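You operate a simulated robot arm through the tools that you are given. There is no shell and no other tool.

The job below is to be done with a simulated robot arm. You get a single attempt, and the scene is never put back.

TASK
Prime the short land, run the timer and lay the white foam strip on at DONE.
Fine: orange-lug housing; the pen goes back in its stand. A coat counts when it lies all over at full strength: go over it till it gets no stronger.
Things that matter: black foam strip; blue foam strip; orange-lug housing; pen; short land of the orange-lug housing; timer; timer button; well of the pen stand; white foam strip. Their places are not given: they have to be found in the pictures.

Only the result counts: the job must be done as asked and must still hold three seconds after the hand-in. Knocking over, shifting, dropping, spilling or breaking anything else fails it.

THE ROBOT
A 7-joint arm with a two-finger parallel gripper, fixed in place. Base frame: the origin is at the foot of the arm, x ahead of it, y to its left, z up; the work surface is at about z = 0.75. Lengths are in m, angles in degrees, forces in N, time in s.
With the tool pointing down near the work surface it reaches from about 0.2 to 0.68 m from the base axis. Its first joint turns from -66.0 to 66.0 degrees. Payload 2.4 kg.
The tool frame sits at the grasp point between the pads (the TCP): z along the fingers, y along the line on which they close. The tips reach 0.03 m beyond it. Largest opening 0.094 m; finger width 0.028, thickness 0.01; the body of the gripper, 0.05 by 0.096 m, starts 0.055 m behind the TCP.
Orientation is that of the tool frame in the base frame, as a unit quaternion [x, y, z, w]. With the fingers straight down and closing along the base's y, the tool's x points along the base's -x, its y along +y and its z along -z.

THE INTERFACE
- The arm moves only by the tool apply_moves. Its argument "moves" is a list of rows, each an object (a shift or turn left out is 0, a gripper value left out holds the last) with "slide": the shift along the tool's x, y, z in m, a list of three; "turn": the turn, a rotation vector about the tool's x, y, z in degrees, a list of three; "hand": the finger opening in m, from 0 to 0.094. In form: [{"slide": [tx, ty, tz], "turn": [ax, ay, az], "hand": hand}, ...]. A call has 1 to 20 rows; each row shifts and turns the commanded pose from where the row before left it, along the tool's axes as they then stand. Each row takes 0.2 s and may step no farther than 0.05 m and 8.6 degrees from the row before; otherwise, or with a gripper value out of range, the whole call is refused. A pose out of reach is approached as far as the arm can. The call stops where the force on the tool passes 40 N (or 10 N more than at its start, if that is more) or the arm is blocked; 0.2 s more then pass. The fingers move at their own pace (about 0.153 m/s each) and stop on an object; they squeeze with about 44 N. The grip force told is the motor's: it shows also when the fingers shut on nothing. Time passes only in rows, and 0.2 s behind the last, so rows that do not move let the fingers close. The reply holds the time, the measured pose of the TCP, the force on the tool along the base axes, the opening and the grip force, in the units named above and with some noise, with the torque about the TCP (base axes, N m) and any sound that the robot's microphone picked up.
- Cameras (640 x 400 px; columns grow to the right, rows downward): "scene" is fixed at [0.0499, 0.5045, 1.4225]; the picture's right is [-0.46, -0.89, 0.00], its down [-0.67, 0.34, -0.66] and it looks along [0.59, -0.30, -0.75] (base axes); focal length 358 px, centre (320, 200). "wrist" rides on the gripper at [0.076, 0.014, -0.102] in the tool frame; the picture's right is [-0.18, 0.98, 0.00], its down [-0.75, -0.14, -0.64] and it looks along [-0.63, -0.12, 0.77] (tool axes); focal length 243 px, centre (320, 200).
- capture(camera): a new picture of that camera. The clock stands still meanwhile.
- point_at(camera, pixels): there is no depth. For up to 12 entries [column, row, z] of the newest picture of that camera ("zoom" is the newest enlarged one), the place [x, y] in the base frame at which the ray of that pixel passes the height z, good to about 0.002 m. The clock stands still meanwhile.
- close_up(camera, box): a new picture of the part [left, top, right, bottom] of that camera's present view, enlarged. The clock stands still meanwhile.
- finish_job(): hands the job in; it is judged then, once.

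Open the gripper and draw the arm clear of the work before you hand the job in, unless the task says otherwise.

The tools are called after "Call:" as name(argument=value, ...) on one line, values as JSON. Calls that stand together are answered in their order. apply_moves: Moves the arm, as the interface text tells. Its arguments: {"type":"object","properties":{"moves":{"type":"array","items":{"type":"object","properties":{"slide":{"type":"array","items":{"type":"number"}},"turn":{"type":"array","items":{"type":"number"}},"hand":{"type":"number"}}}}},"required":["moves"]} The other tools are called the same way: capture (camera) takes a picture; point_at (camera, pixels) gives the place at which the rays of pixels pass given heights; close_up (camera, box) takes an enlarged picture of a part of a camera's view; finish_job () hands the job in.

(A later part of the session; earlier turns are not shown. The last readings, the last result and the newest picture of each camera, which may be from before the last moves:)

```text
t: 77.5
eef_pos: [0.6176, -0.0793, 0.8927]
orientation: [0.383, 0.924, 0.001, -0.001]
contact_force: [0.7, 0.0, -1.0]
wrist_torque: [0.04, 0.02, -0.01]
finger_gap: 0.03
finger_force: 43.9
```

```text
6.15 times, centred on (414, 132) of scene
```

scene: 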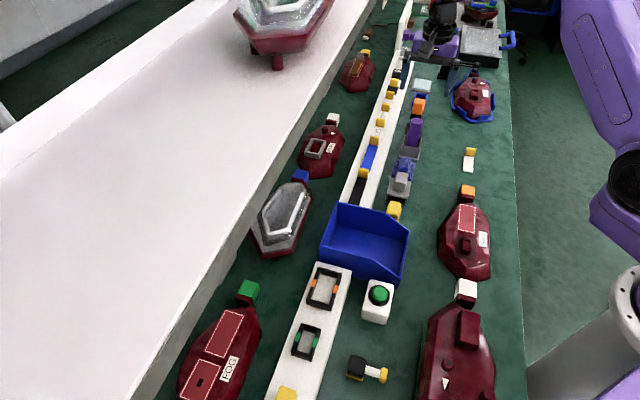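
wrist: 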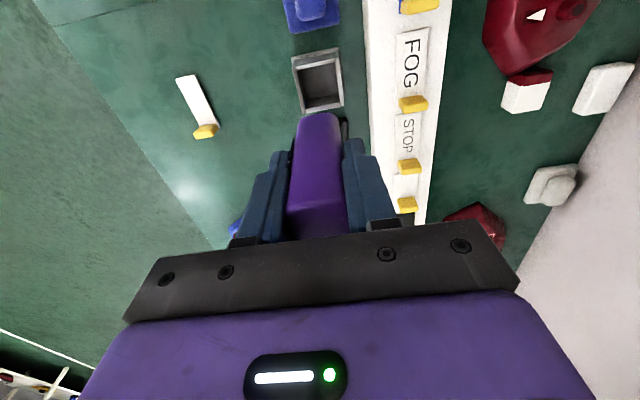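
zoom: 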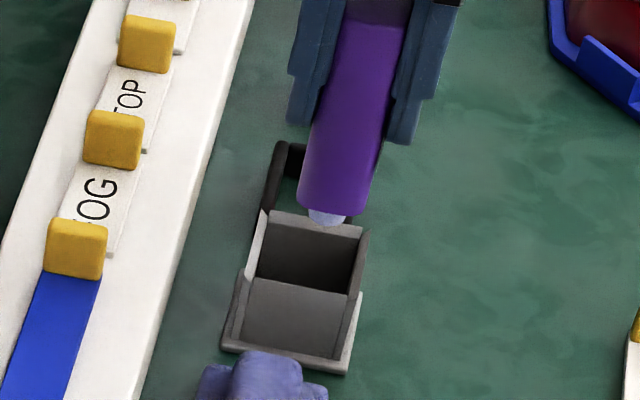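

Both views show the pen ~4 mm toward tool −y of the well's centre (and the reading agrees), so I shift +0.0038 along tool y and check again.

Call:
apply_moves(moves=[{"slide": [0, 0.0038, 0]}, {}, {}])

Call:
close_up(camera="wrist", box=[270, 70, 366, 160])

Call:
close_up(camera="scene", box=[390, 100, 438, 165])

```text
t: 78.3
eef_pos: [0.6208, -0.0759, 0.8923]
orientation: [0.383, 0.924, 0.0, -0.001]
contact_force: [0.8, -0.6, -0.1]
wrist_torque: [-0.03, 0.0, 0.0]
finger_gap: 0.0301
finger_force: 43.8
```

```text
4.44 times, centred on (318, 115) of wrist
```

zoom: 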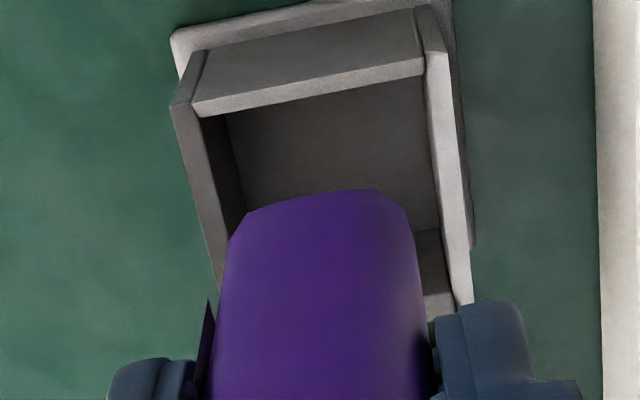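

```text
6.15 times, centred on (414, 132) of scene
```

zoom: 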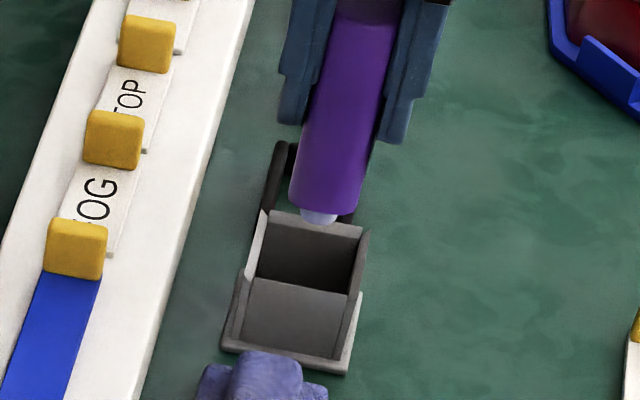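

Now the nib lines up with the well's centre in both views. I lower into the well.

Call:
apply_moves(moves=[{"slide": [0, 0, 0.015]}, {"slide": [0, 0, 0.01]}, {}])

Call:
close_up(camera="wrist", box=[270, 80, 366, 170])

Call:
close_up(camera="scene", box=[390, 100, 438, 165])

```text
t: 79.1
eef_pos: [0.6205, -0.0757, 0.8681]
orientation: [0.383, 0.924, 0.0, 0.0]
contact_force: [0.5, -0.1, -0.7]
wrist_torque: [0.01, 0.01, -0.01]
finger_gap: 0.0299
finger_force: 43.7
```

```text
4.44 times, centred on (318, 125) of wrist
```

zoom: 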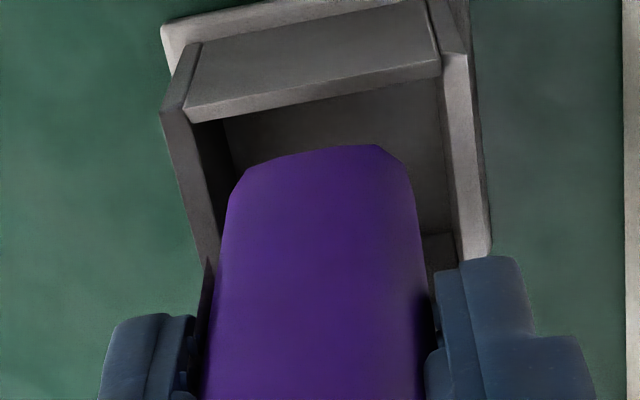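

```text
6.15 times, centred on (414, 132) of scene
```

zoom: 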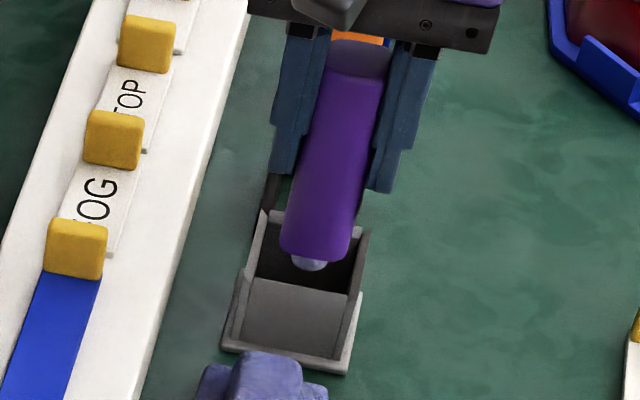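

The pen's tip is entering the well with clearance on both sides. I continue down with a 1 mm correction, then slowly.

Call:
apply_moves(moves=[{"slide": [0, 0.001, 0.01]}, {"slide": [0, 0, 0.01]}, {"slide": [0, 0, 0.005]}, {}])

Call:
apply_moves(moves=[{"slide": [0, 0, 0.003]}, {}])

```text
t: 80.1
eef_pos: [0.6211, -0.0754, 0.842]
orientation: [0.383, 0.924, 0.0, 0.0]
contact_force: [0.7, -0.5, -0.1]
wrist_torque: [-0.01, -0.01, -0.01]
finger_gap: 0.0298
finger_force: 43.6
```

```text
t: 80.7
eef_pos: [0.6213, -0.0741, 0.8405]
orientation: [0.383, 0.924, 0.0, -0.002]
contact_force: [-0.7, -0.2, -1.5]
wrist_torque: [0.02, 0.01, -0.03]
finger_gap: 0.0301
finger_force: 43.7
```

Call:
apply_moves(moves=[{"slide": [0, 0, 0.002]}, {}])

Call:
apply_moves(moves=[{"slide": [0, 0, 0.002]}, {}])

```text
t: 81.3
eef_pos: [0.622, -0.0737, 0.8372]
orientation: [0.383, 0.924, 0.001, -0.001]
contact_force: [0.4, -0.2, -0.2]
wrist_torque: [-0.02, 0.01, -0.01]
finger_gap: 0.03
finger_force: 43.4
```

```text
t: 81.9
eef_pos: [0.6221, -0.0747, 0.8353]
orientation: [0.383, 0.924, 0.001, -0.001]
contact_force: [0.7, 0.2, 0.2]
wrist_torque: [0.01, 0.02, -0.04]
finger_gap: 0.0299
finger_force: 43.8
```

No floor contact yet (z 0.835); I keep stepping down gently.

Call:
apply_moves(moves=[{"slide": [0, 0, 0.0015]}, {}])

Call:
apply_moves(moves=[{"slide": [0, 0, 0.0015]}, {}])

Call:
close_up(camera="wrist", box=[250, 80, 378, 200])

Call:
close_up(camera="scene", box=[390, 100, 438, 165])

```text
t: 82.5
eef_pos: [0.6224, -0.0753, 0.8324]
orientation: [0.383, 0.924, 0.0, -0.001]
contact_force: [0.4, 0.0, 0.2]
wrist_torque: [0.06, 0.02, 0.01]
finger_gap: 0.0299
finger_force: 43.8
```

```text
t: 83.1
eef_pos: [0.6223, -0.0733, 0.8323]
orientation: [0.383, 0.924, 0.0, -0.001]
contact_force: [-0.1, 0.6, -0.9]
wrist_torque: [-0.02, 0.02, 0.0]
finger_gap: 0.0303
finger_force: 44.0
```

```text
3.33 times, centred on (314, 140) of wrist
```

zoom: 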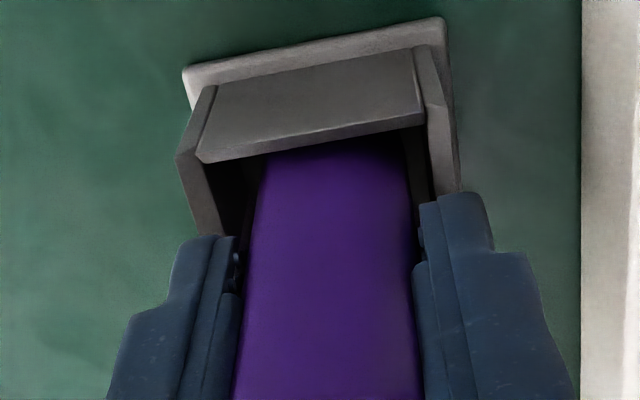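

```text
6.15 times, centred on (414, 132) of scene
```

zoom: 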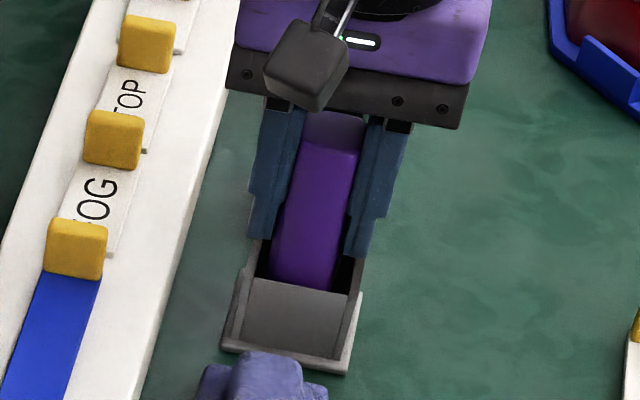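

The pen is deep in the well and centred; a few more small steps to reach the floor.

Call:
apply_moves(moves=[{"slide": [0, 0, 0.001]}, {}])

Call:
apply_moves(moves=[{"slide": [0, 0, 0.001]}, {}])

Call:
apply_moves(moves=[{"slide": [0, 0, 0.001]}, {}])

```text
t: 83.7
eef_pos: [0.6221, -0.0744, 0.8313]
orientation: [0.383, 0.924, 0.0, 0.0]
contact_force: [1.5, 0.5, 0.0]
wrist_torque: [0.01, -0.01, -0.01]
finger_gap: 0.0299
finger_force: 43.4
```

```text
t: 84.3
eef_pos: [0.6229, -0.0743, 0.8311]
orientation: [0.382, 0.924, 0.0, 0.001]
contact_force: [-4.3, 0.1, 13.4]
wrist_torque: [0.01, 0.25, 0.03]
finger_gap: 0.0298
finger_force: 44.2
```

```text
t: 84.9
eef_pos: [0.622, -0.0749, 0.8315]
orientation: [0.383, 0.924, 0.001, 0.001]
contact_force: [-2.3, -1.0, 23.6]
wrist_torque: [-0.08, 0.18, -0.03]
finger_gap: 0.03
finger_force: 44.0
```

The pen rests on the well floor (24 N). I ease 1 mm, open to 0.055 and then rise straight up.

Call:
apply_moves(moves=[{"slide": [0, 0, -0.001]}, {"hand": 0.045}, {"hand": 0.055}, {"hand": 0.06}, {}])

Call:
close_up(camera="wrist", box=[250, 80, 378, 200])

Call:
close_up(camera="scene", box=[390, 100, 438, 165])

```text
t: 86.1
eef_pos: [0.6225, -0.0742, 0.8304]
orientation: [0.383, 0.924, 0.0, 0.0]
contact_force: [0.3, 0.3, -0.2]
wrist_torque: [0.0, -0.03, -0.01]
finger_gap: 0.0598
finger_force: 0.0
```

```text
3.33 times, centred on (314, 140) of wrist
```

zoom: 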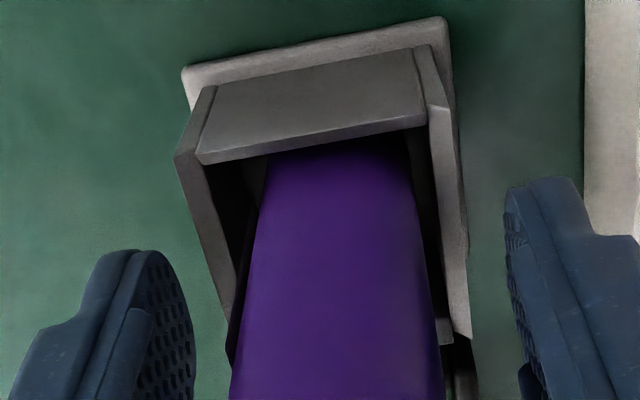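

```text
6.15 times, centred on (414, 132) of scene
```

zoom: 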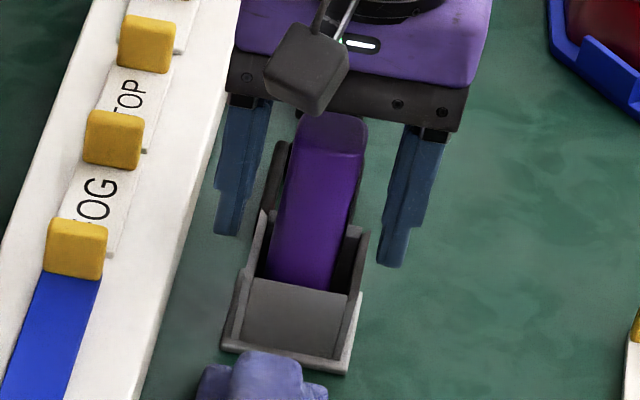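

The pen stands free in its well. I lift straight up and verify.

Call:
apply_moves(moves=[{"slide": [0, 0, -0.02]}, {"slide": [0, 0, -0.04]}, {"slide": [0, 0, -0.04]}, {"slide": [0, 0, -0.04]}, {}])

Call:
capture(camera="wrist")

Call:
close_up(camera="scene", box=[380, 100, 508, 240])

```text
t: 87.3
eef_pos: [0.619, -0.0771, 0.9693]
orientation: [0.384, 0.924, 0.0, -0.001]
contact_force: [0.5, 0.5, 0.4]
wrist_torque: [-0.01, 0.01, -0.01]
finger_gap: 0.06
finger_force: 0.1
```

```text
taken
```

wrist: 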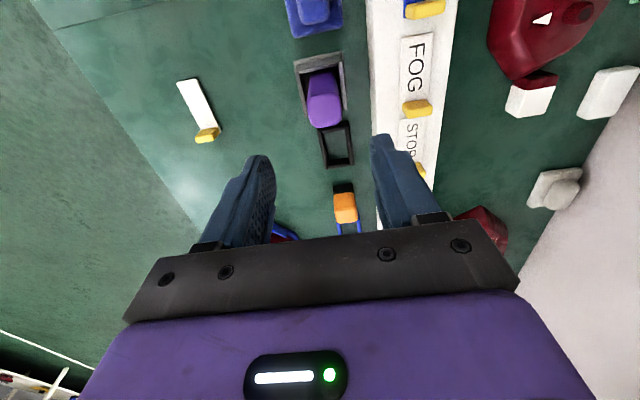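

```text
2.86 times, centred on (444, 170) of scene
```

zoom: 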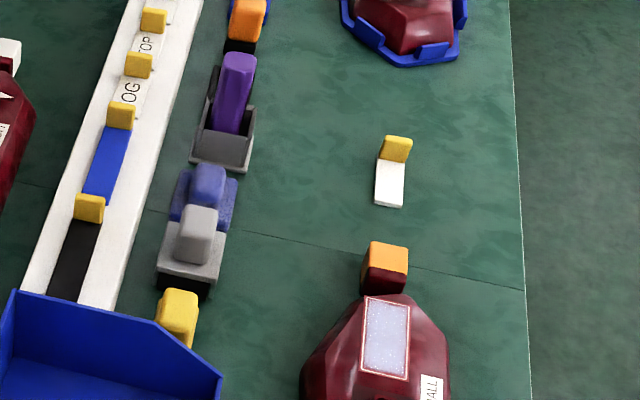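

The pen is back and the coat is intact. Before starting the timer I study the white strip's tab: I move the hand above it at the same yaw.

Call:
apply_moves(moves=[{"slide": [-0.0087, -0.0394, 0.01]}, {"slide": [-0.0087, -0.0394, 0.01]}, {"slide": [-0.0087, -0.0394, 0.01]}, {"slide": [-0.0087, -0.0394, 0.01]}, {}])

Call:
capture(camera="wrist")

Call:
close_up(camera="scene", box=[440, 130, 504, 190])

```text
t: 88.5
eef_pos: [0.5361, -0.2121, 0.9269]
orientation: [0.382, 0.924, 0.0, -0.001]
contact_force: [0.5, 0.0, 0.7]
wrist_torque: [0.04, 0.01, 0.03]
finger_gap: 0.0602
finger_force: 0.0
```

```text
taken
```

wrist: 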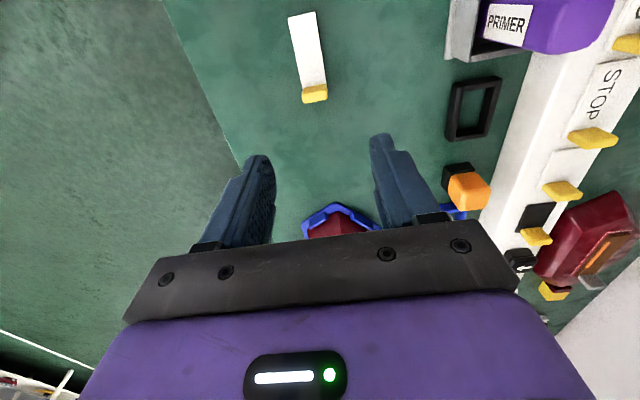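

```text
6.67 times, centred on (472, 160) of scene
```

zoom: 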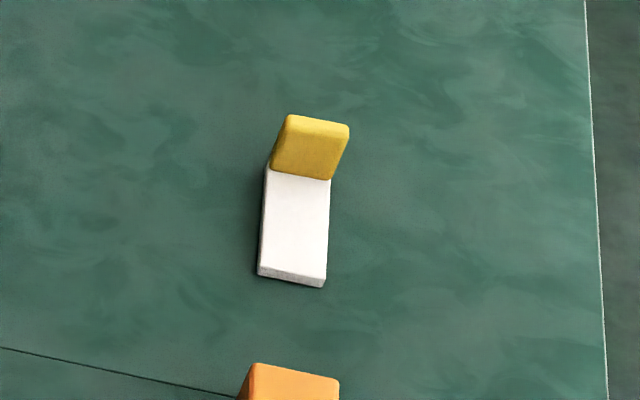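

The strip with its yellow tab is at (308,60); I enlarge it for exact edges.

Call:
close_up(camera="wrist", box=[260, 0, 372, 112])

Call:
point_at(camera="wrist", pixels=[[289, 17, 0.758], [316, 12, 0.758], [326, 84, 0.758], [303, 88, 0.758], [303, 90, 0.775], [326, 85, 0.775], [328, 98, 0.775], [304, 103, 0.775]])

Call:
point_at(camera="scene", pixels=[[464, 155, 0.757], [473.7, 157, 0.757], [462.6, 171.2, 0.757], [472.8, 172.7, 0.757], [467.5, 147.4, 0.78], [476.3, 149, 0.78], [464, 154.5, 0.78], [473.7, 156.8, 0.78]])

```text
3.57 times, centred on (316, 56) of wrist
```

zoom: 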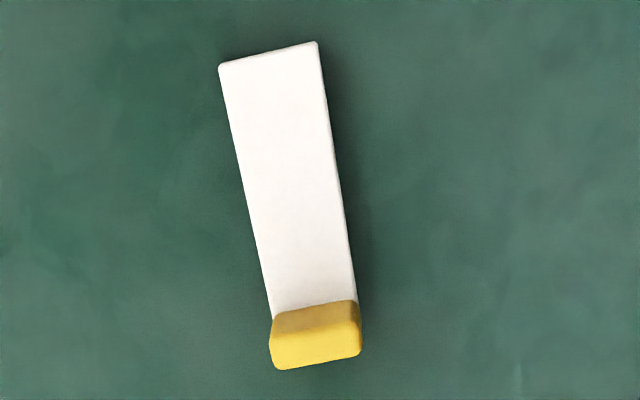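

```text
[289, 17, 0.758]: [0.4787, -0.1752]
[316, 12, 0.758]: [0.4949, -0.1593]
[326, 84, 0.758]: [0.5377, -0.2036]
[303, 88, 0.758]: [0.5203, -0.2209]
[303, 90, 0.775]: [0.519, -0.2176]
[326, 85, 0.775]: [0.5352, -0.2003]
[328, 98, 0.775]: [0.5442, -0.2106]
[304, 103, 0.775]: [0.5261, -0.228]
```

```text
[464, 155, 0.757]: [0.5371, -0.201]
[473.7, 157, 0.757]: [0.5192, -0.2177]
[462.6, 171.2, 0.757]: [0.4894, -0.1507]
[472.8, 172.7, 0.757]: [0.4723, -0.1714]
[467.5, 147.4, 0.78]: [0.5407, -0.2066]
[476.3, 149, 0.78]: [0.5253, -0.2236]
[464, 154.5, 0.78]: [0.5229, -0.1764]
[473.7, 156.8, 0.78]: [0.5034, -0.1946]
```

Strip geometry is clear: tab centre ≈(0.532,-0.2155), top z≈0.778, width 0.024, already aligned with the land. Next I go to the green button: close the fingers, turn back to zero yaw and travel above it.

Call:
apply_moves(moves=[{"turn": [0, 0, -8.5], "hand": 0.0}, {"turn": [0, 0, -8.5]}, {"turn": [0, 0, -8.5]}, {"turn": [0, 0, -8.5]}, {"turn": [0, 0, -8.5]}, {"turn": [0, 0, -2.5]}, {"slide": [0.02345, 0.04295, -0.003]}, {"slide": [0.02345, 0.04295, -0.003]}, {"slide": [0.02345, 0.04295, -0.003]}, {"slide": [0.02345, 0.04295, -0.003]}, {"slide": [0.02345, 0.04295, -0.003]}, {"slide": [0.02345, 0.04295, -0.003]}, {"slide": [0.02345, 0.04295, 0]}, {"slide": [0.02345, 0.04295, 0]}, {"slide": [0.02345, 0.04295, 0]}, {"slide": [0.02345, 0.04295, 0]}, {"slide": [0.02345, 0.04295, 0]}, {}])

Call:
capture(camera="wrist")

Call:
capture(camera="scene")

```text
t: 92.3
eef_pos: [0.2778, 0.263, 0.9489]
orientation: [0.0, 1.0, 0.0, -0.001]
contact_force: [0.1, -0.6, 0.1]
wrist_torque: [-0.02, 0.0, -0.03]
finger_gap: 0.0
finger_force: 32.6
```

```text
taken
```

wrist: 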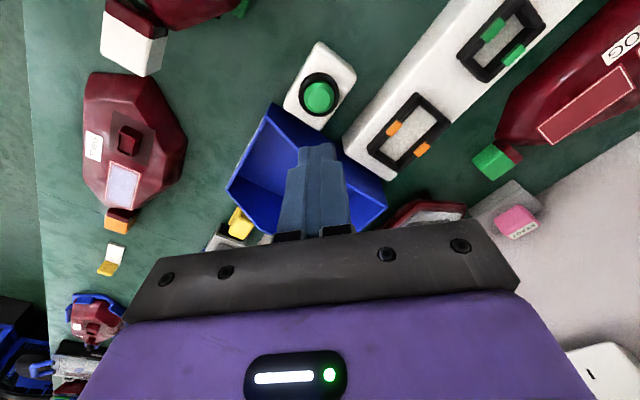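

```text
taken
```

scene: 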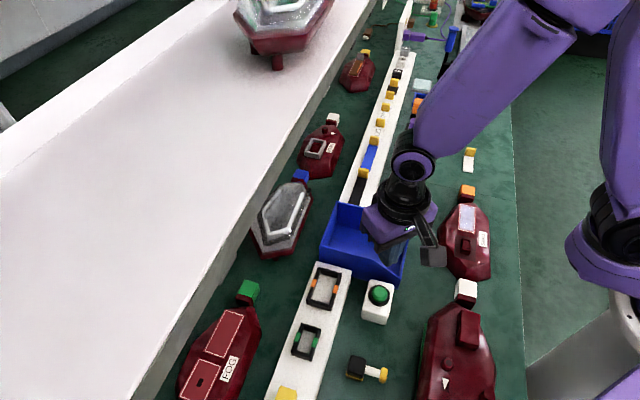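

The timer display is visible at (517,222) and the button at (318,97). I enlarge the display and locate the button.

Call:
close_up(camera="wrist", box=[480, 180, 560, 250])

Call:
close_up(camera="wrist", box=[270, 40, 366, 130])

Call:
point_at(camera="wrist", pixels=[[318, 97, 0.795], [318, 97, 0.785], [305, 98, 0.795], [332, 96, 0.795], [318, 83, 0.795], [318, 112, 0.795]])

Call:
point_at(camera="scene", pixels=[[379.5, 292, 0.795], [379.5, 292, 0.785]])

```text
5.71 times, centred on (520, 215) of wrist
```

zoom: 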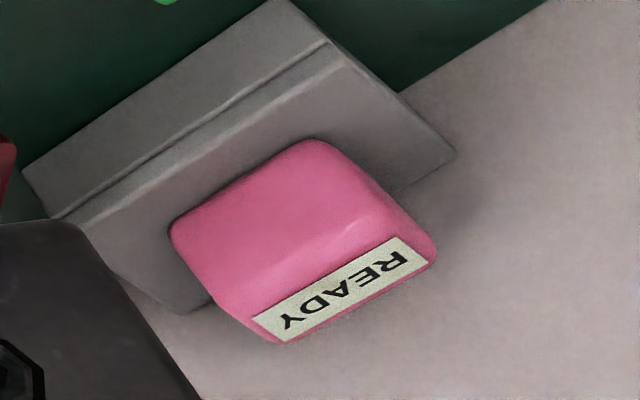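

```text
4.44 times, centred on (318, 85) of wrist
```

zoom: 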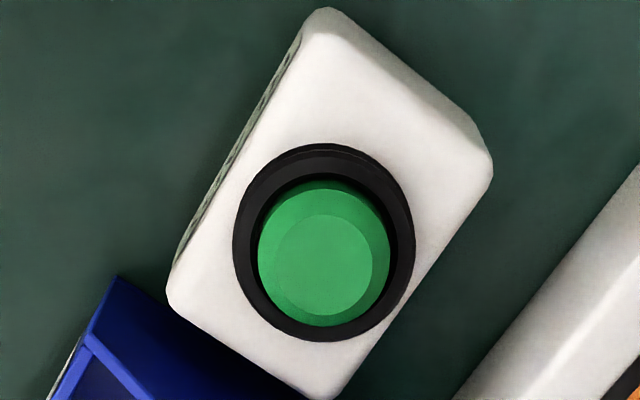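

```text
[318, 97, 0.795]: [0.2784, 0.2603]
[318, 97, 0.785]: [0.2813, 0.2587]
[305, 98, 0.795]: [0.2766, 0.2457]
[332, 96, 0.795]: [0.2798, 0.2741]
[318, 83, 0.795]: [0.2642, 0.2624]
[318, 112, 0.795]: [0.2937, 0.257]
```

```text
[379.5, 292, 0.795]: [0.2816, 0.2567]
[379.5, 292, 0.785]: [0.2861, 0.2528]
```

The display says READY. I align over the button at (0.280,0.259) and go down to just above it.

Call:
apply_moves(moves=[{"slide": [-0.002, -0.004, 0.04]}, {"slide": [0, 0, 0.04]}, {"slide": [0, 0, 0.03]}, {}])

Call:
capture(camera="wrist")

Call:
close_up(camera="scene", box=[330, 220, 426, 330])

```text
t: 93.3
eef_pos: [0.2795, 0.2586, 0.839]
orientation: [0.0, 1.0, 0.0, -0.001]
contact_force: [-0.7, -1.1, 1.6]
wrist_torque: [-0.06, 0.01, -0.02]
finger_gap: 0.0
finger_force: 32.7
```

```text
taken
```

wrist: 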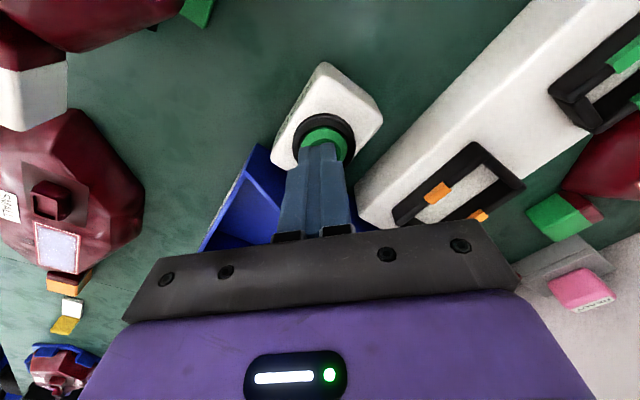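

```text
3.64 times, centred on (378, 275) of scene
```

zoom: 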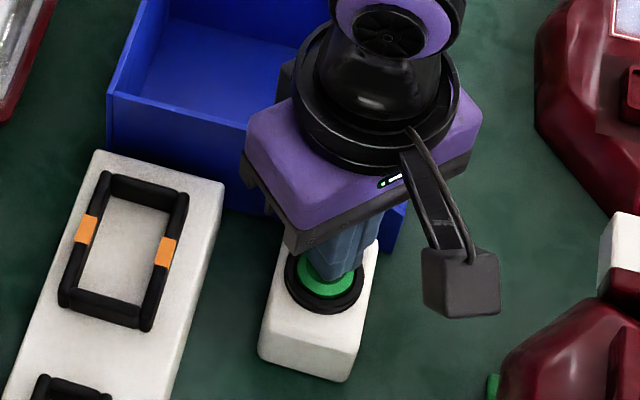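

Fingertips are right above the button and the display at (580,287) is in view. I press down in small steps.

Call:
apply_moves(moves=[{"slide": [0, 0, 0.004]}, {"slide": [0, 0, 0.004]}, {}])

Call:
apply_moves(moves=[{"slide": [0, 0, 0.003]}, {}])

```text
t: 93.9
eef_pos: [0.2789, 0.2594, 0.8349]
orientation: [0.0, 1.0, 0.001, -0.001]
contact_force: [-3.6, -2.9, 30.0]
wrist_torque: [-0.1, 0.15, -0.17]
finger_gap: 0.0003
finger_force: 33.0
heard: click
stopped in row 2: the force on the tool passed its limit at 50 N (the readings are from after the stop); the commanded pose is now the measured one
```

```text
t: 94.2
eef_pos: [0.2773, 0.258, 0.8341]
orientation: [-0.001, 1.0, 0.001, -0.001]
contact_force: [-2.8, -2.6, 30.5]
wrist_torque: [-0.06, 0.05, -0.06]
finger_gap: 0.0002
finger_force: 32.6
stopped in row 1: the force on the tool passed its limit at 48 N (the readings are from after the stop); the commanded pose is now the measured one
```

A click was heard. I check the display now and raise off the button.

Call:
close_up(camera="wrist", box=[540, 250, 636, 330])

Call:
apply_moves(moves=[{"slide": [0, 0, -0.01]}, {"slide": [0, 0, -0.03]}, {"slide": [0, 0, -0.035]}, {"slide": [0, 0, -0.04]}])

Call:
capture(camera="wrist")

Call:
close_up(camera="wrist", box=[480, 180, 560, 250])

```text
5.00 times, centred on (588, 290) of wrist
```

zoom: 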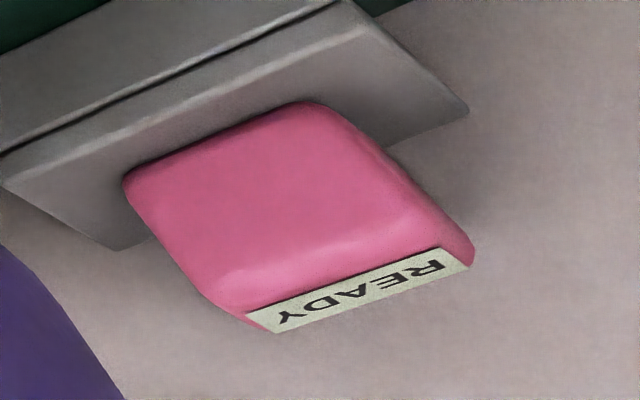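

```text
t: 95.2
eef_pos: [0.2756, 0.2599, 0.9507]
orientation: [0.0, 1.0, 0.0, -0.002]
contact_force: [-0.3, -0.4, 0.1]
wrist_torque: [-0.01, -0.05, 0.0]
finger_gap: 0.0
finger_force: 32.8
```

```text
taken
```

wrist: 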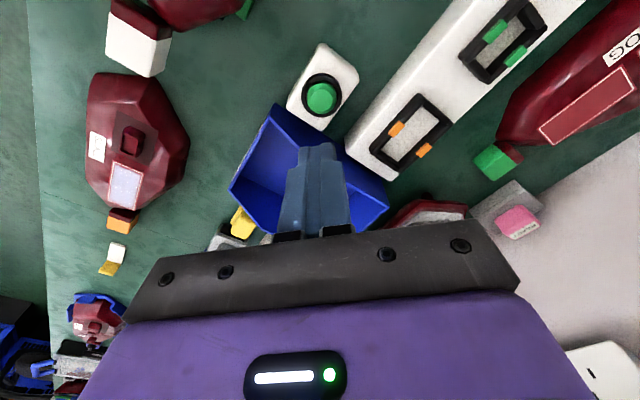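

```text
5.71 times, centred on (520, 215) of wrist
```

zoom: 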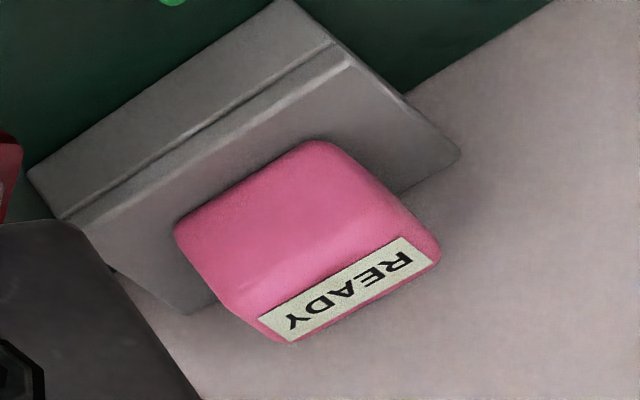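

The label still reads READY, so it may be a static tag. I look at the scene camera for anything that changed after the click.

Call:
capture(camera="scene")

Call:
close_up(camera="scene", box=[330, 250, 426, 330])

Call:
close_up(camera="wrist", box=[270, 40, 366, 130])

Call:
close_up(camera="scene", box=[340, 0, 520, 112])

```text
taken
```

scene: 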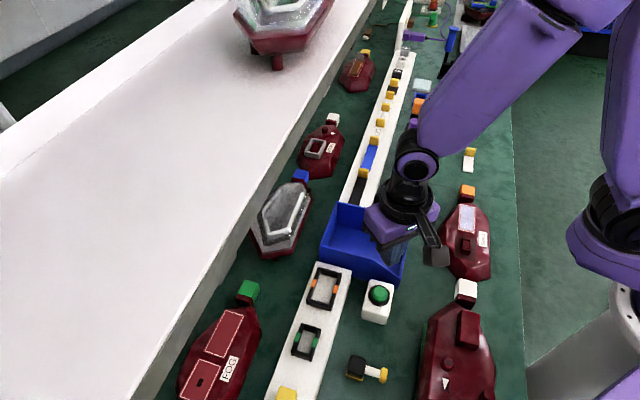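

```text
5.00 times, centred on (378, 290) of scene
```

zoom: 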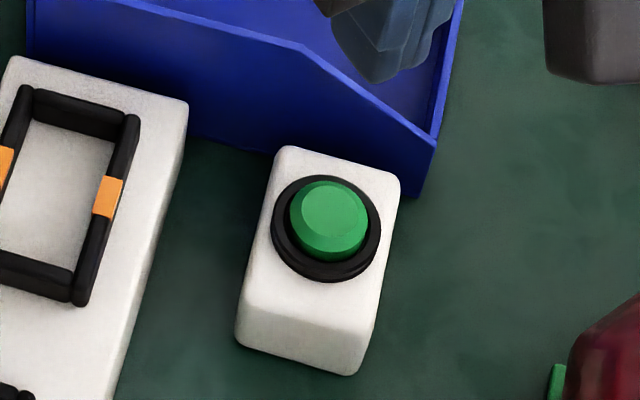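

```text
4.44 times, centred on (318, 85) of wrist
```

zoom: 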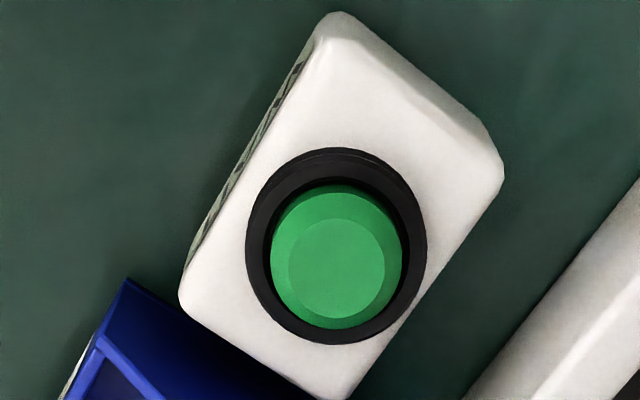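

```text
3.56 times, centred on (430, 56) of scene
```

zoom: 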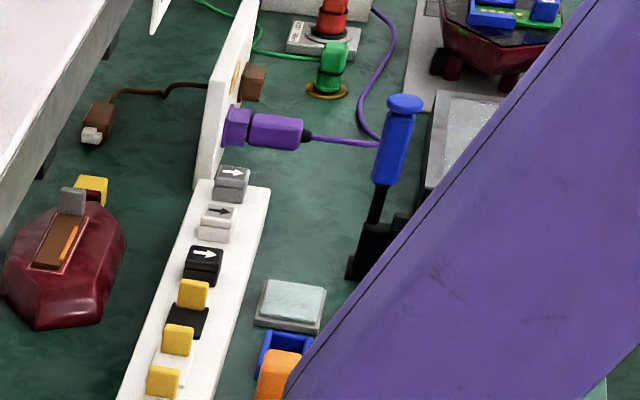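

The white button box has a marked side face pointing toward the robot (grazing pattern on its left face), which is likely the timer's display. I head toward the strip while turning to −45° so the camera looks at that face, and stop midway to read it.

Call:
apply_moves(moves=[{"slide": [-0.02331, -0.04323, 0], "turn": [0, 0, -7.5], "hand": 0.05}, {"slide": [-0.01747, -0.0459, 0], "turn": [0, 0, -7.5]}, {"slide": [-0.01133, -0.04779, 0], "turn": [0, 0, -7.5]}, {"slide": [-0.005, -0.04886, 0], "turn": [0, 0, -7.5]}, {"slide": [0.00143, -0.0491, 0], "turn": [0, 0, -7.5]}, {"slide": [0.00783, -0.04849, 0], "turn": [0, 0, -7.5]}])

Call:
capture(camera="wrist")

Call:
close_up(camera="wrist", box=[530, 80, 626, 150])

```text
t: 96.6
eef_pos: [0.4165, 0.0047, 0.9464]
orientation: [-0.383, 0.924, 0.001, 0.0]
contact_force: [-0.3, 0.1, 0.0]
wrist_torque: [0.02, -0.02, -0.04]
finger_gap: 0.0499
finger_force: 0.2
```

```text
taken
```

wrist: 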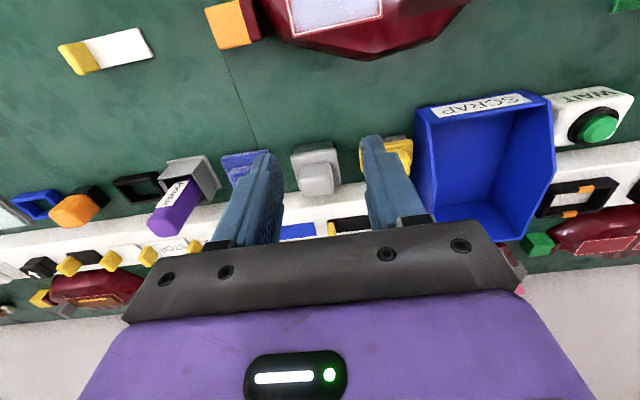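

```text
5.71 times, centred on (578, 115) of wrist
```

zoom: 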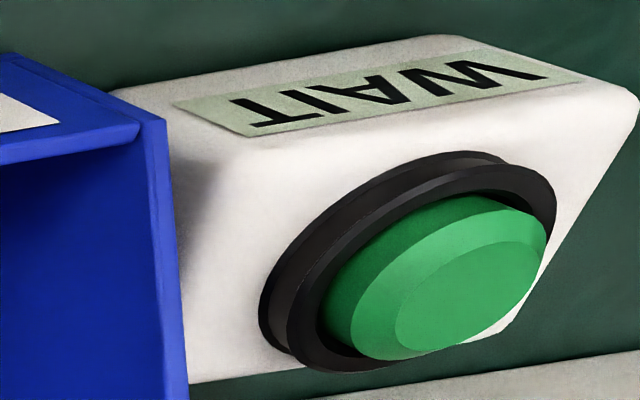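

The box's side display reads WAIT: the timer is running. I continue to the strip's tab, descending to z≈0.83.

Call:
apply_moves(moves=[{"slide": [0.01173, -0.03918, 0.02]}, {"slide": [0.01173, -0.03918, 0.02]}, {"slide": [0.01173, -0.03918, 0.02]}, {"slide": [0.01173, -0.03918, 0.02]}, {"slide": [0.01173, -0.03918, 0.02]}, {"slide": [0.01173, -0.03918, 0.02]}, {}])

Call:
capture(camera="wrist")

Call:
close_up(camera="scene", box=[430, 120, 510, 190])

```text
t: 98.2
eef_pos: [0.5372, -0.2143, 0.8253]
orientation: [-0.384, 0.924, 0.001, 0.0]
contact_force: [1.1, 0.4, 0.8]
wrist_torque: [0.01, 0.0, -0.02]
finger_gap: 0.05
finger_force: 0.1
```

```text
taken
```

wrist: 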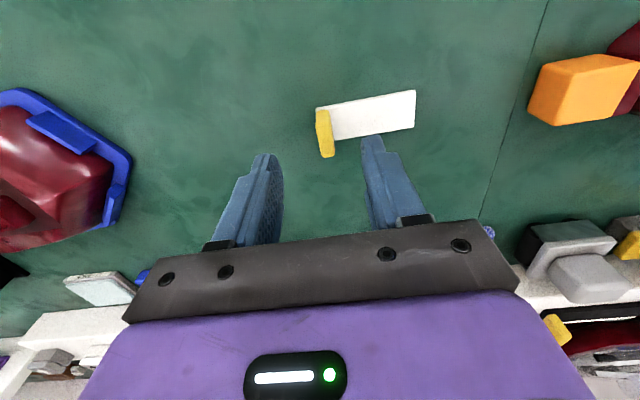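

```text
5.71 times, centred on (470, 155) of scene
```

zoom: 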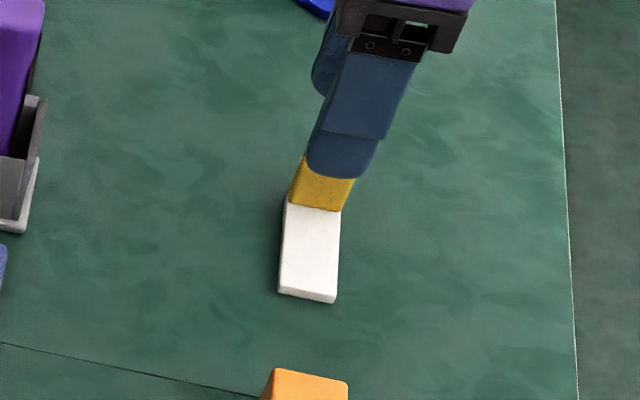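

The tab is at (325,132) between the fingers' columns but nearer the camera; I zoom to measure its offset from the TCP.

Call:
close_up(camera="wrist", box=[290, 80, 370, 170])

Call:
point_at(camera="wrist", pixels=[[317, 109, 0.778], [328, 107, 0.778], [335, 155, 0.778], [322, 158, 0.778], [325, 133, 0.778]])

```text
4.44 times, centred on (330, 125) of wrist
```

zoom: 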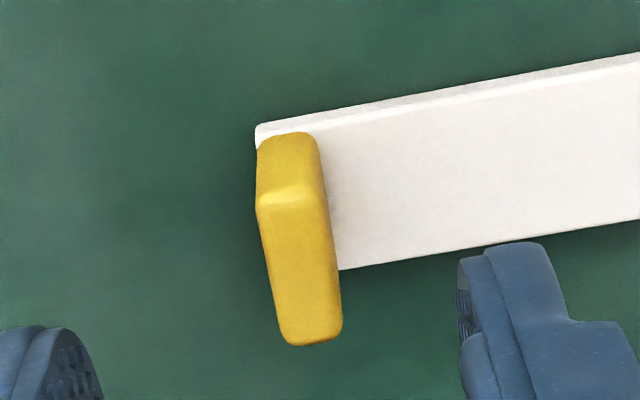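

```text
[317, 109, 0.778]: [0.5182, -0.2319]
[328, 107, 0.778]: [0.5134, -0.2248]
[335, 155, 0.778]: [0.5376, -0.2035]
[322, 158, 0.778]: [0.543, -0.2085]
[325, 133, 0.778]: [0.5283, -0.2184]
```

The tab's centre lies +3.4 mm (tool x) and +4.4 mm (tool y) from the TCP. I shift, lower to z≈0.793 and close on the tab.

Call:
apply_moves(moves=[{"slide": [0.0034, 0.0044, 0.014]}, {"slide": [0, 0, 0.018]}, {}])

Call:
close_up(camera="wrist", box=[250, 90, 410, 220])

Call:
close_up(camera="scene", box=[430, 120, 510, 190])

```text
t: 99.0
eef_pos: [0.529, -0.2128, 0.7952]
orientation: [-0.383, 0.924, 0.001, -0.001]
contact_force: [-0.4, -0.7, 0.9]
wrist_torque: [0.03, 0.01, -0.03]
finger_gap: 0.0498
finger_force: 0.1
```

```text
3.08 times, centred on (330, 155) of wrist
```

zoom: 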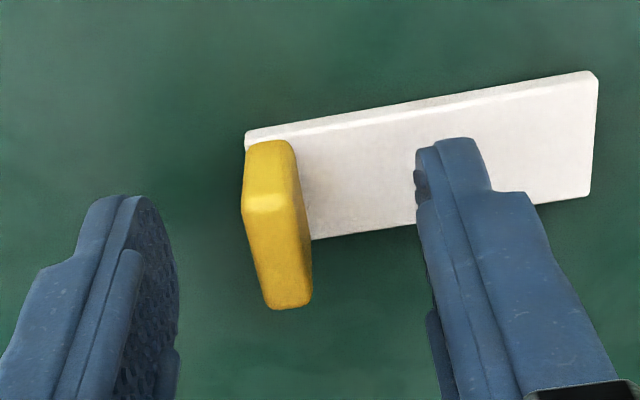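

```text
5.71 times, centred on (470, 155) of scene
```

zoom: 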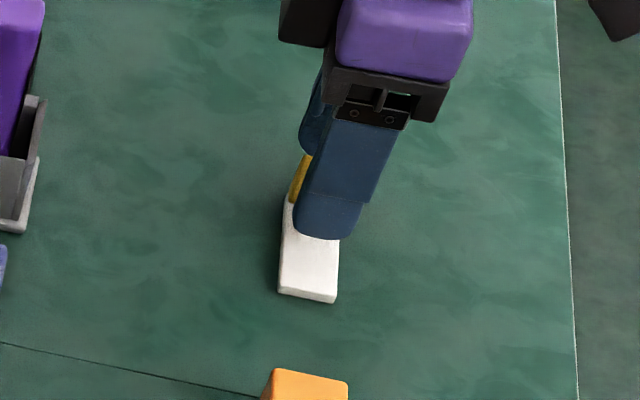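

The tab sits ~3 mm toward the left finger; I centre on it and close.

Call:
apply_moves(moves=[{"slide": [-0.0015, -0.003, 0.001]}, {}, {"hand": 0.0}, {"hand": 0.0}, {"hand": 0.0}, {}])

Call:
close_up(camera="wrist", box=[250, 90, 410, 220])

```text
t: 100.4
eef_pos: [0.5333, -0.2147, 0.7933]
orientation: [-0.383, 0.924, 0.001, 0.0]
contact_force: [-0.4, 0.4, -0.5]
wrist_torque: [0.04, 0.05, -0.02]
finger_gap: 0.0081
finger_force: 42.0
```

```text
3.08 times, centred on (330, 155) of wrist
```

zoom: 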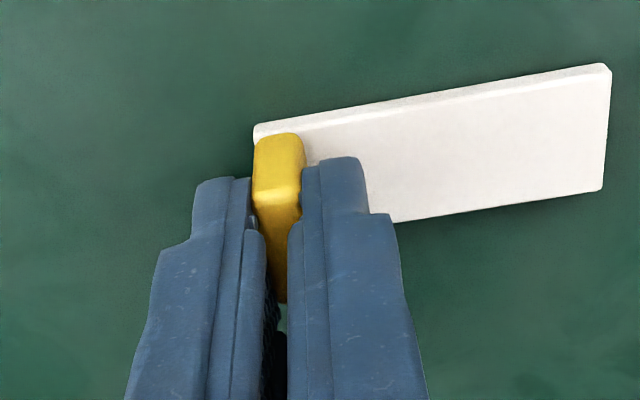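

The tab is gripped (gap 8.1 mm). I lift and carry the strip along the land's axis to hover above the land, then read the timer.

Call:
apply_moves(moves=[{"slide": [0, 0, -0.02]}, {"slide": [0, 0, -0.04]}, {"slide": [0, 0.0451, -0.015]}, {"slide": [0, 0.0451, -0.015]}, {"slide": [0, 0.0451, 0]}, {"slide": [0, 0.0451, 0]}, {"slide": [0, 0.0451, 0]}, {}])

Call:
capture(camera="wrist")

Call:
close_up(camera="wrist", box=[500, 130, 620, 220])

Call:
close_up(camera="scene", box=[430, 150, 510, 250])

```text
t: 102.2
eef_pos: [0.3712, -0.0562, 0.8862]
orientation: [-0.383, 0.924, 0.001, 0.0]
contact_force: [-0.2, 0.3, 0.3]
wrist_torque: [-0.02, 0.01, -0.01]
finger_gap: 0.0082
finger_force: 42.1
```

```text
taken
```

wrist: 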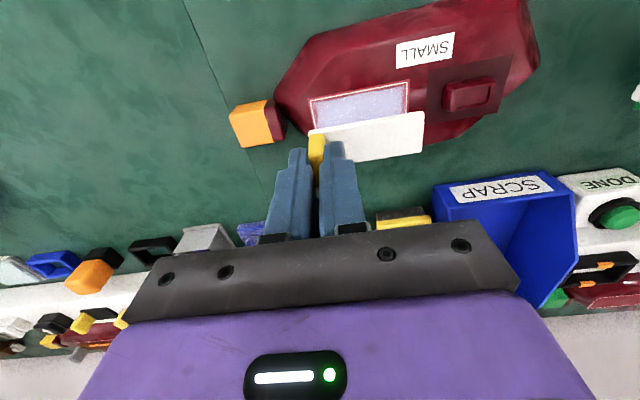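

```text
4.44 times, centred on (560, 175) of wrist
```

zoom: 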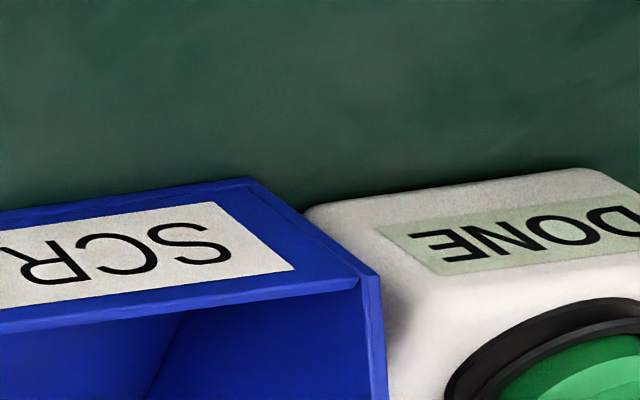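

```text
4.00 times, centred on (470, 200) of scene
```

zoom: 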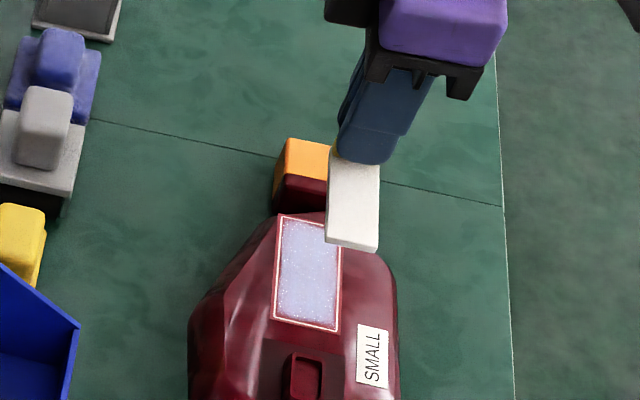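

The display already reads DONE. No time passes while measuring, so I take one enlargement to align strip and land before lowering.

Call:
close_up(camera="wrist", box=[280, 60, 440, 170])

Call:
point_at(camera="wrist", pixels=[[310, 101, 0.774], [409, 81, 0.774], [408, 110, 0.774], [424, 112, 0.85], [423, 152, 0.85], [327, 165, 0.85], [313, 129, 0.85]])

Call:
point_at(camera="scene", pixels=[[452, 190.5, 0.85], [464.5, 191.5, 0.85], [451.5, 210, 0.843], [464.5, 212.5, 0.843]])

```text
3.64 times, centred on (360, 115) of wrist
```

zoom: 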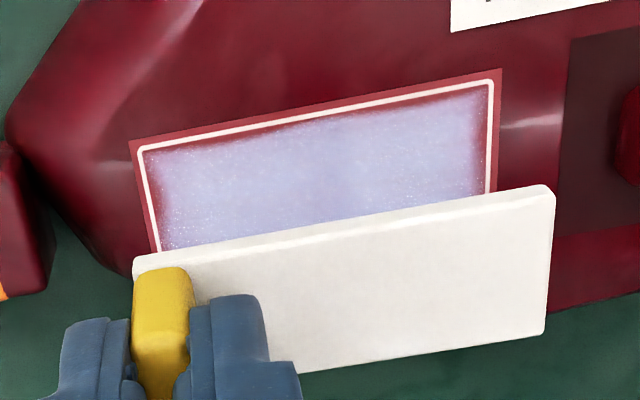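

```text
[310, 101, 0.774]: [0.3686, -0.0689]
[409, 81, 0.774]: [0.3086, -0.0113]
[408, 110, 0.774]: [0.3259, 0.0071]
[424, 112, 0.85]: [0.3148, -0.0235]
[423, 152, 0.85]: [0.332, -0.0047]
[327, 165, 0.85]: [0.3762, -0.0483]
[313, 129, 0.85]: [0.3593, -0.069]
```

```text
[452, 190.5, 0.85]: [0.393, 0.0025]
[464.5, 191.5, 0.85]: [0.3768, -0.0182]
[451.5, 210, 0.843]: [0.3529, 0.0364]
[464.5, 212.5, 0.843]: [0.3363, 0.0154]
```

Land recomputed: top z≈0.780, centre ≈(0.351,-0.030); the strip now sits about 8 mm short in the e2 direction. I correct by [-0.0083,+0.0035] while lowering to ~1 cm above the land.

Call:
apply_moves(moves=[{"slide": [-0.0083, 0.0035, 0.025]}, {"slide": [0, 0, 0.023]}])

Call:
close_up(camera="wrist", box=[280, 60, 460, 190])

Call:
close_up(camera="scene", box=[440, 180, 500, 240])

```text
t: 102.8
eef_pos: [0.3762, -0.0471, 0.8388]
orientation: [-0.383, 0.924, 0.001, -0.001]
contact_force: [-0.4, 0.1, -0.4]
wrist_torque: [-0.01, 0.0, -0.02]
finger_gap: 0.0083
finger_force: 42.0
```

```text
3.08 times, centred on (370, 125) of wrist
```

zoom: 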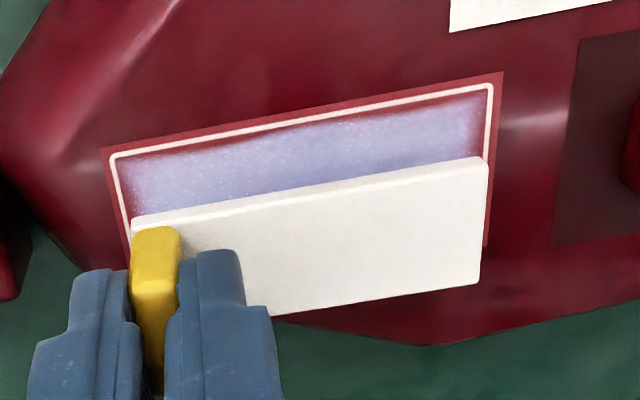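

```text
6.67 times, centred on (470, 210) of scene
```

zoom: 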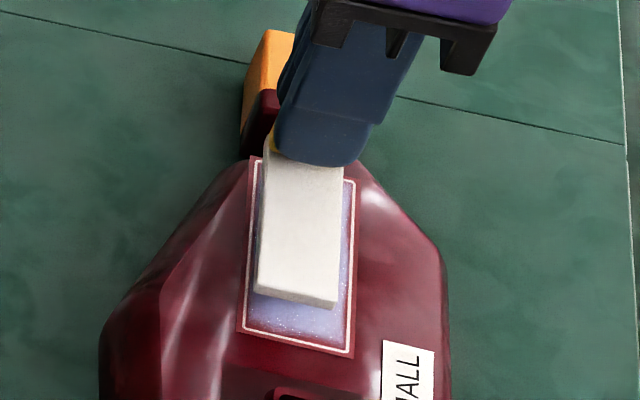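

I query corner positions of the strip and the land in both views to fine-tune.

Call:
point_at(camera="wrist", pixels=[[424.2, 111.4, 0.8025], [421.9, 151.6, 0.8025], [308.3, 132.1, 0.8025], [299.2, 108.1, 0.78], [429.4, 83.4, 0.78], [424.2, 139.6, 0.78]])

Call:
capture(camera="scene")

Call:
point_at(camera="scene", pixels=[[460, 223.9, 0.7955], [472.25, 226.3, 0.7955], [460.6, 222.4, 0.8025], [472.7, 224.8, 0.8025], [457.7, 229.6, 0.78], [474.5, 233.5, 0.78], [459.4, 203.4, 0.78], [475.4, 207, 0.78]])

```text
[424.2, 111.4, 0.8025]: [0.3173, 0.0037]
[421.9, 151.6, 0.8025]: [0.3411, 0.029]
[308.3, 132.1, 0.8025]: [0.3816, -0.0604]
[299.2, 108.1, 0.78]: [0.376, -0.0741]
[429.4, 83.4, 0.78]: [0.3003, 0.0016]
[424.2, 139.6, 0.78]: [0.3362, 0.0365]
```

```text
taken
```

scene: 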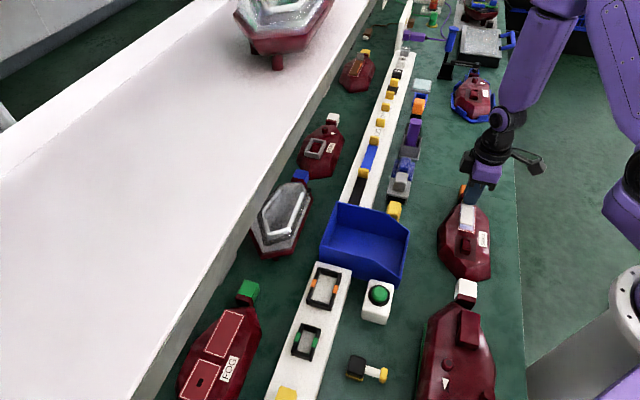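

```text
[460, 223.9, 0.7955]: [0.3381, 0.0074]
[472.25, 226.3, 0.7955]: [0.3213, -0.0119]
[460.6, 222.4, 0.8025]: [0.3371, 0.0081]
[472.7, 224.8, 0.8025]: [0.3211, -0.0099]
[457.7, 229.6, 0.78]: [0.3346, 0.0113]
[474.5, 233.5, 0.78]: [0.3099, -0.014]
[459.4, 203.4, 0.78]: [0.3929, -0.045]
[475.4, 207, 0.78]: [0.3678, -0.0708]
```

The fixed scene view shows the strip ~4 mm too far in +e2; the land centre is (0.3513,-0.0296). I shift [+0.0036,+0.001] and lower 9 mm, then check again.

Call:
apply_moves(moves=[{"slide": [0.0036, 0.001, 0.005]}, {"slide": [0, 0, 0.004]}])

Call:
close_up(camera="scene", box=[440, 180, 500, 240])

Call:
close_up(camera="wrist", box=[280, 60, 460, 190])

```text
t: 103.4
eef_pos: [0.3744, -0.05, 0.8294]
orientation: [-0.383, 0.924, 0.0, 0.0]
contact_force: [-0.8, -0.1, 0.9]
wrist_torque: [0.02, 0.04, -0.01]
finger_gap: 0.0083
finger_force: 42.2
```

```text
6.67 times, centred on (470, 210) of scene
```

zoom: 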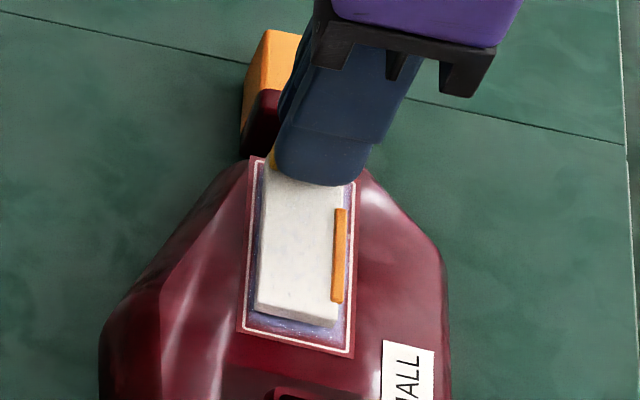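

```text
3.08 times, centred on (370, 125) of wrist
```

zoom: 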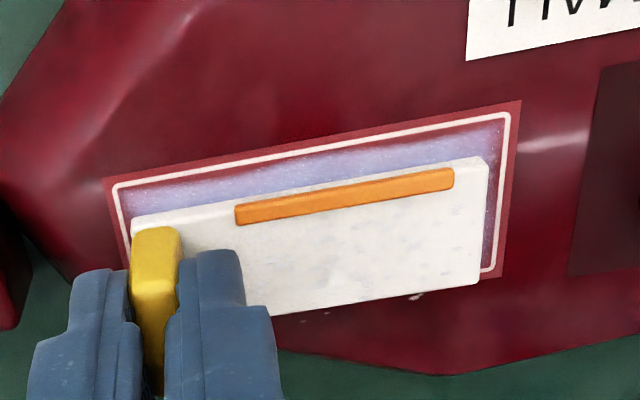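

An orange line has appeared on the strip, like on the finished yellow-lug housing, so it is touching the land. I press straight down in small steps to seat it.

Call:
apply_moves(moves=[{"slide": [0, 0, 0.002]}, {}])

Call:
close_up(camera="scene", box=[440, 180, 500, 240])

```text
t: 103.8
eef_pos: [0.3751, -0.0495, 0.8287]
orientation: [-0.381, 0.924, 0.0, 0.0]
contact_force: [-3.0, -0.5, 18.7]
wrist_torque: [0.04, 0.25, 0.06]
finger_gap: 0.0081
finger_force: 42.4
stopped in row 2: the force on the tool passed its limit at 45 N (the readings are from after the stop); the commanded pose is now the measured one
```

```text
6.67 times, centred on (470, 210) of scene
```

zoom: 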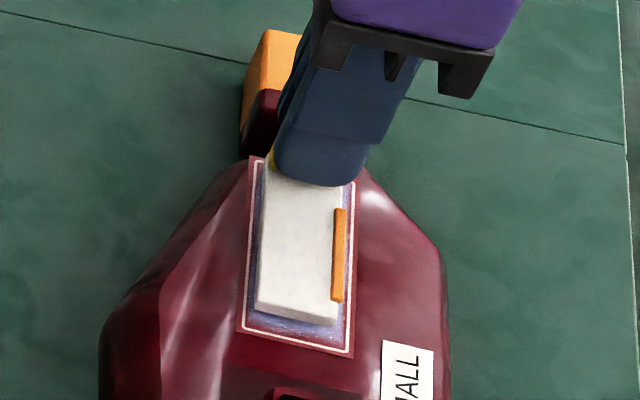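

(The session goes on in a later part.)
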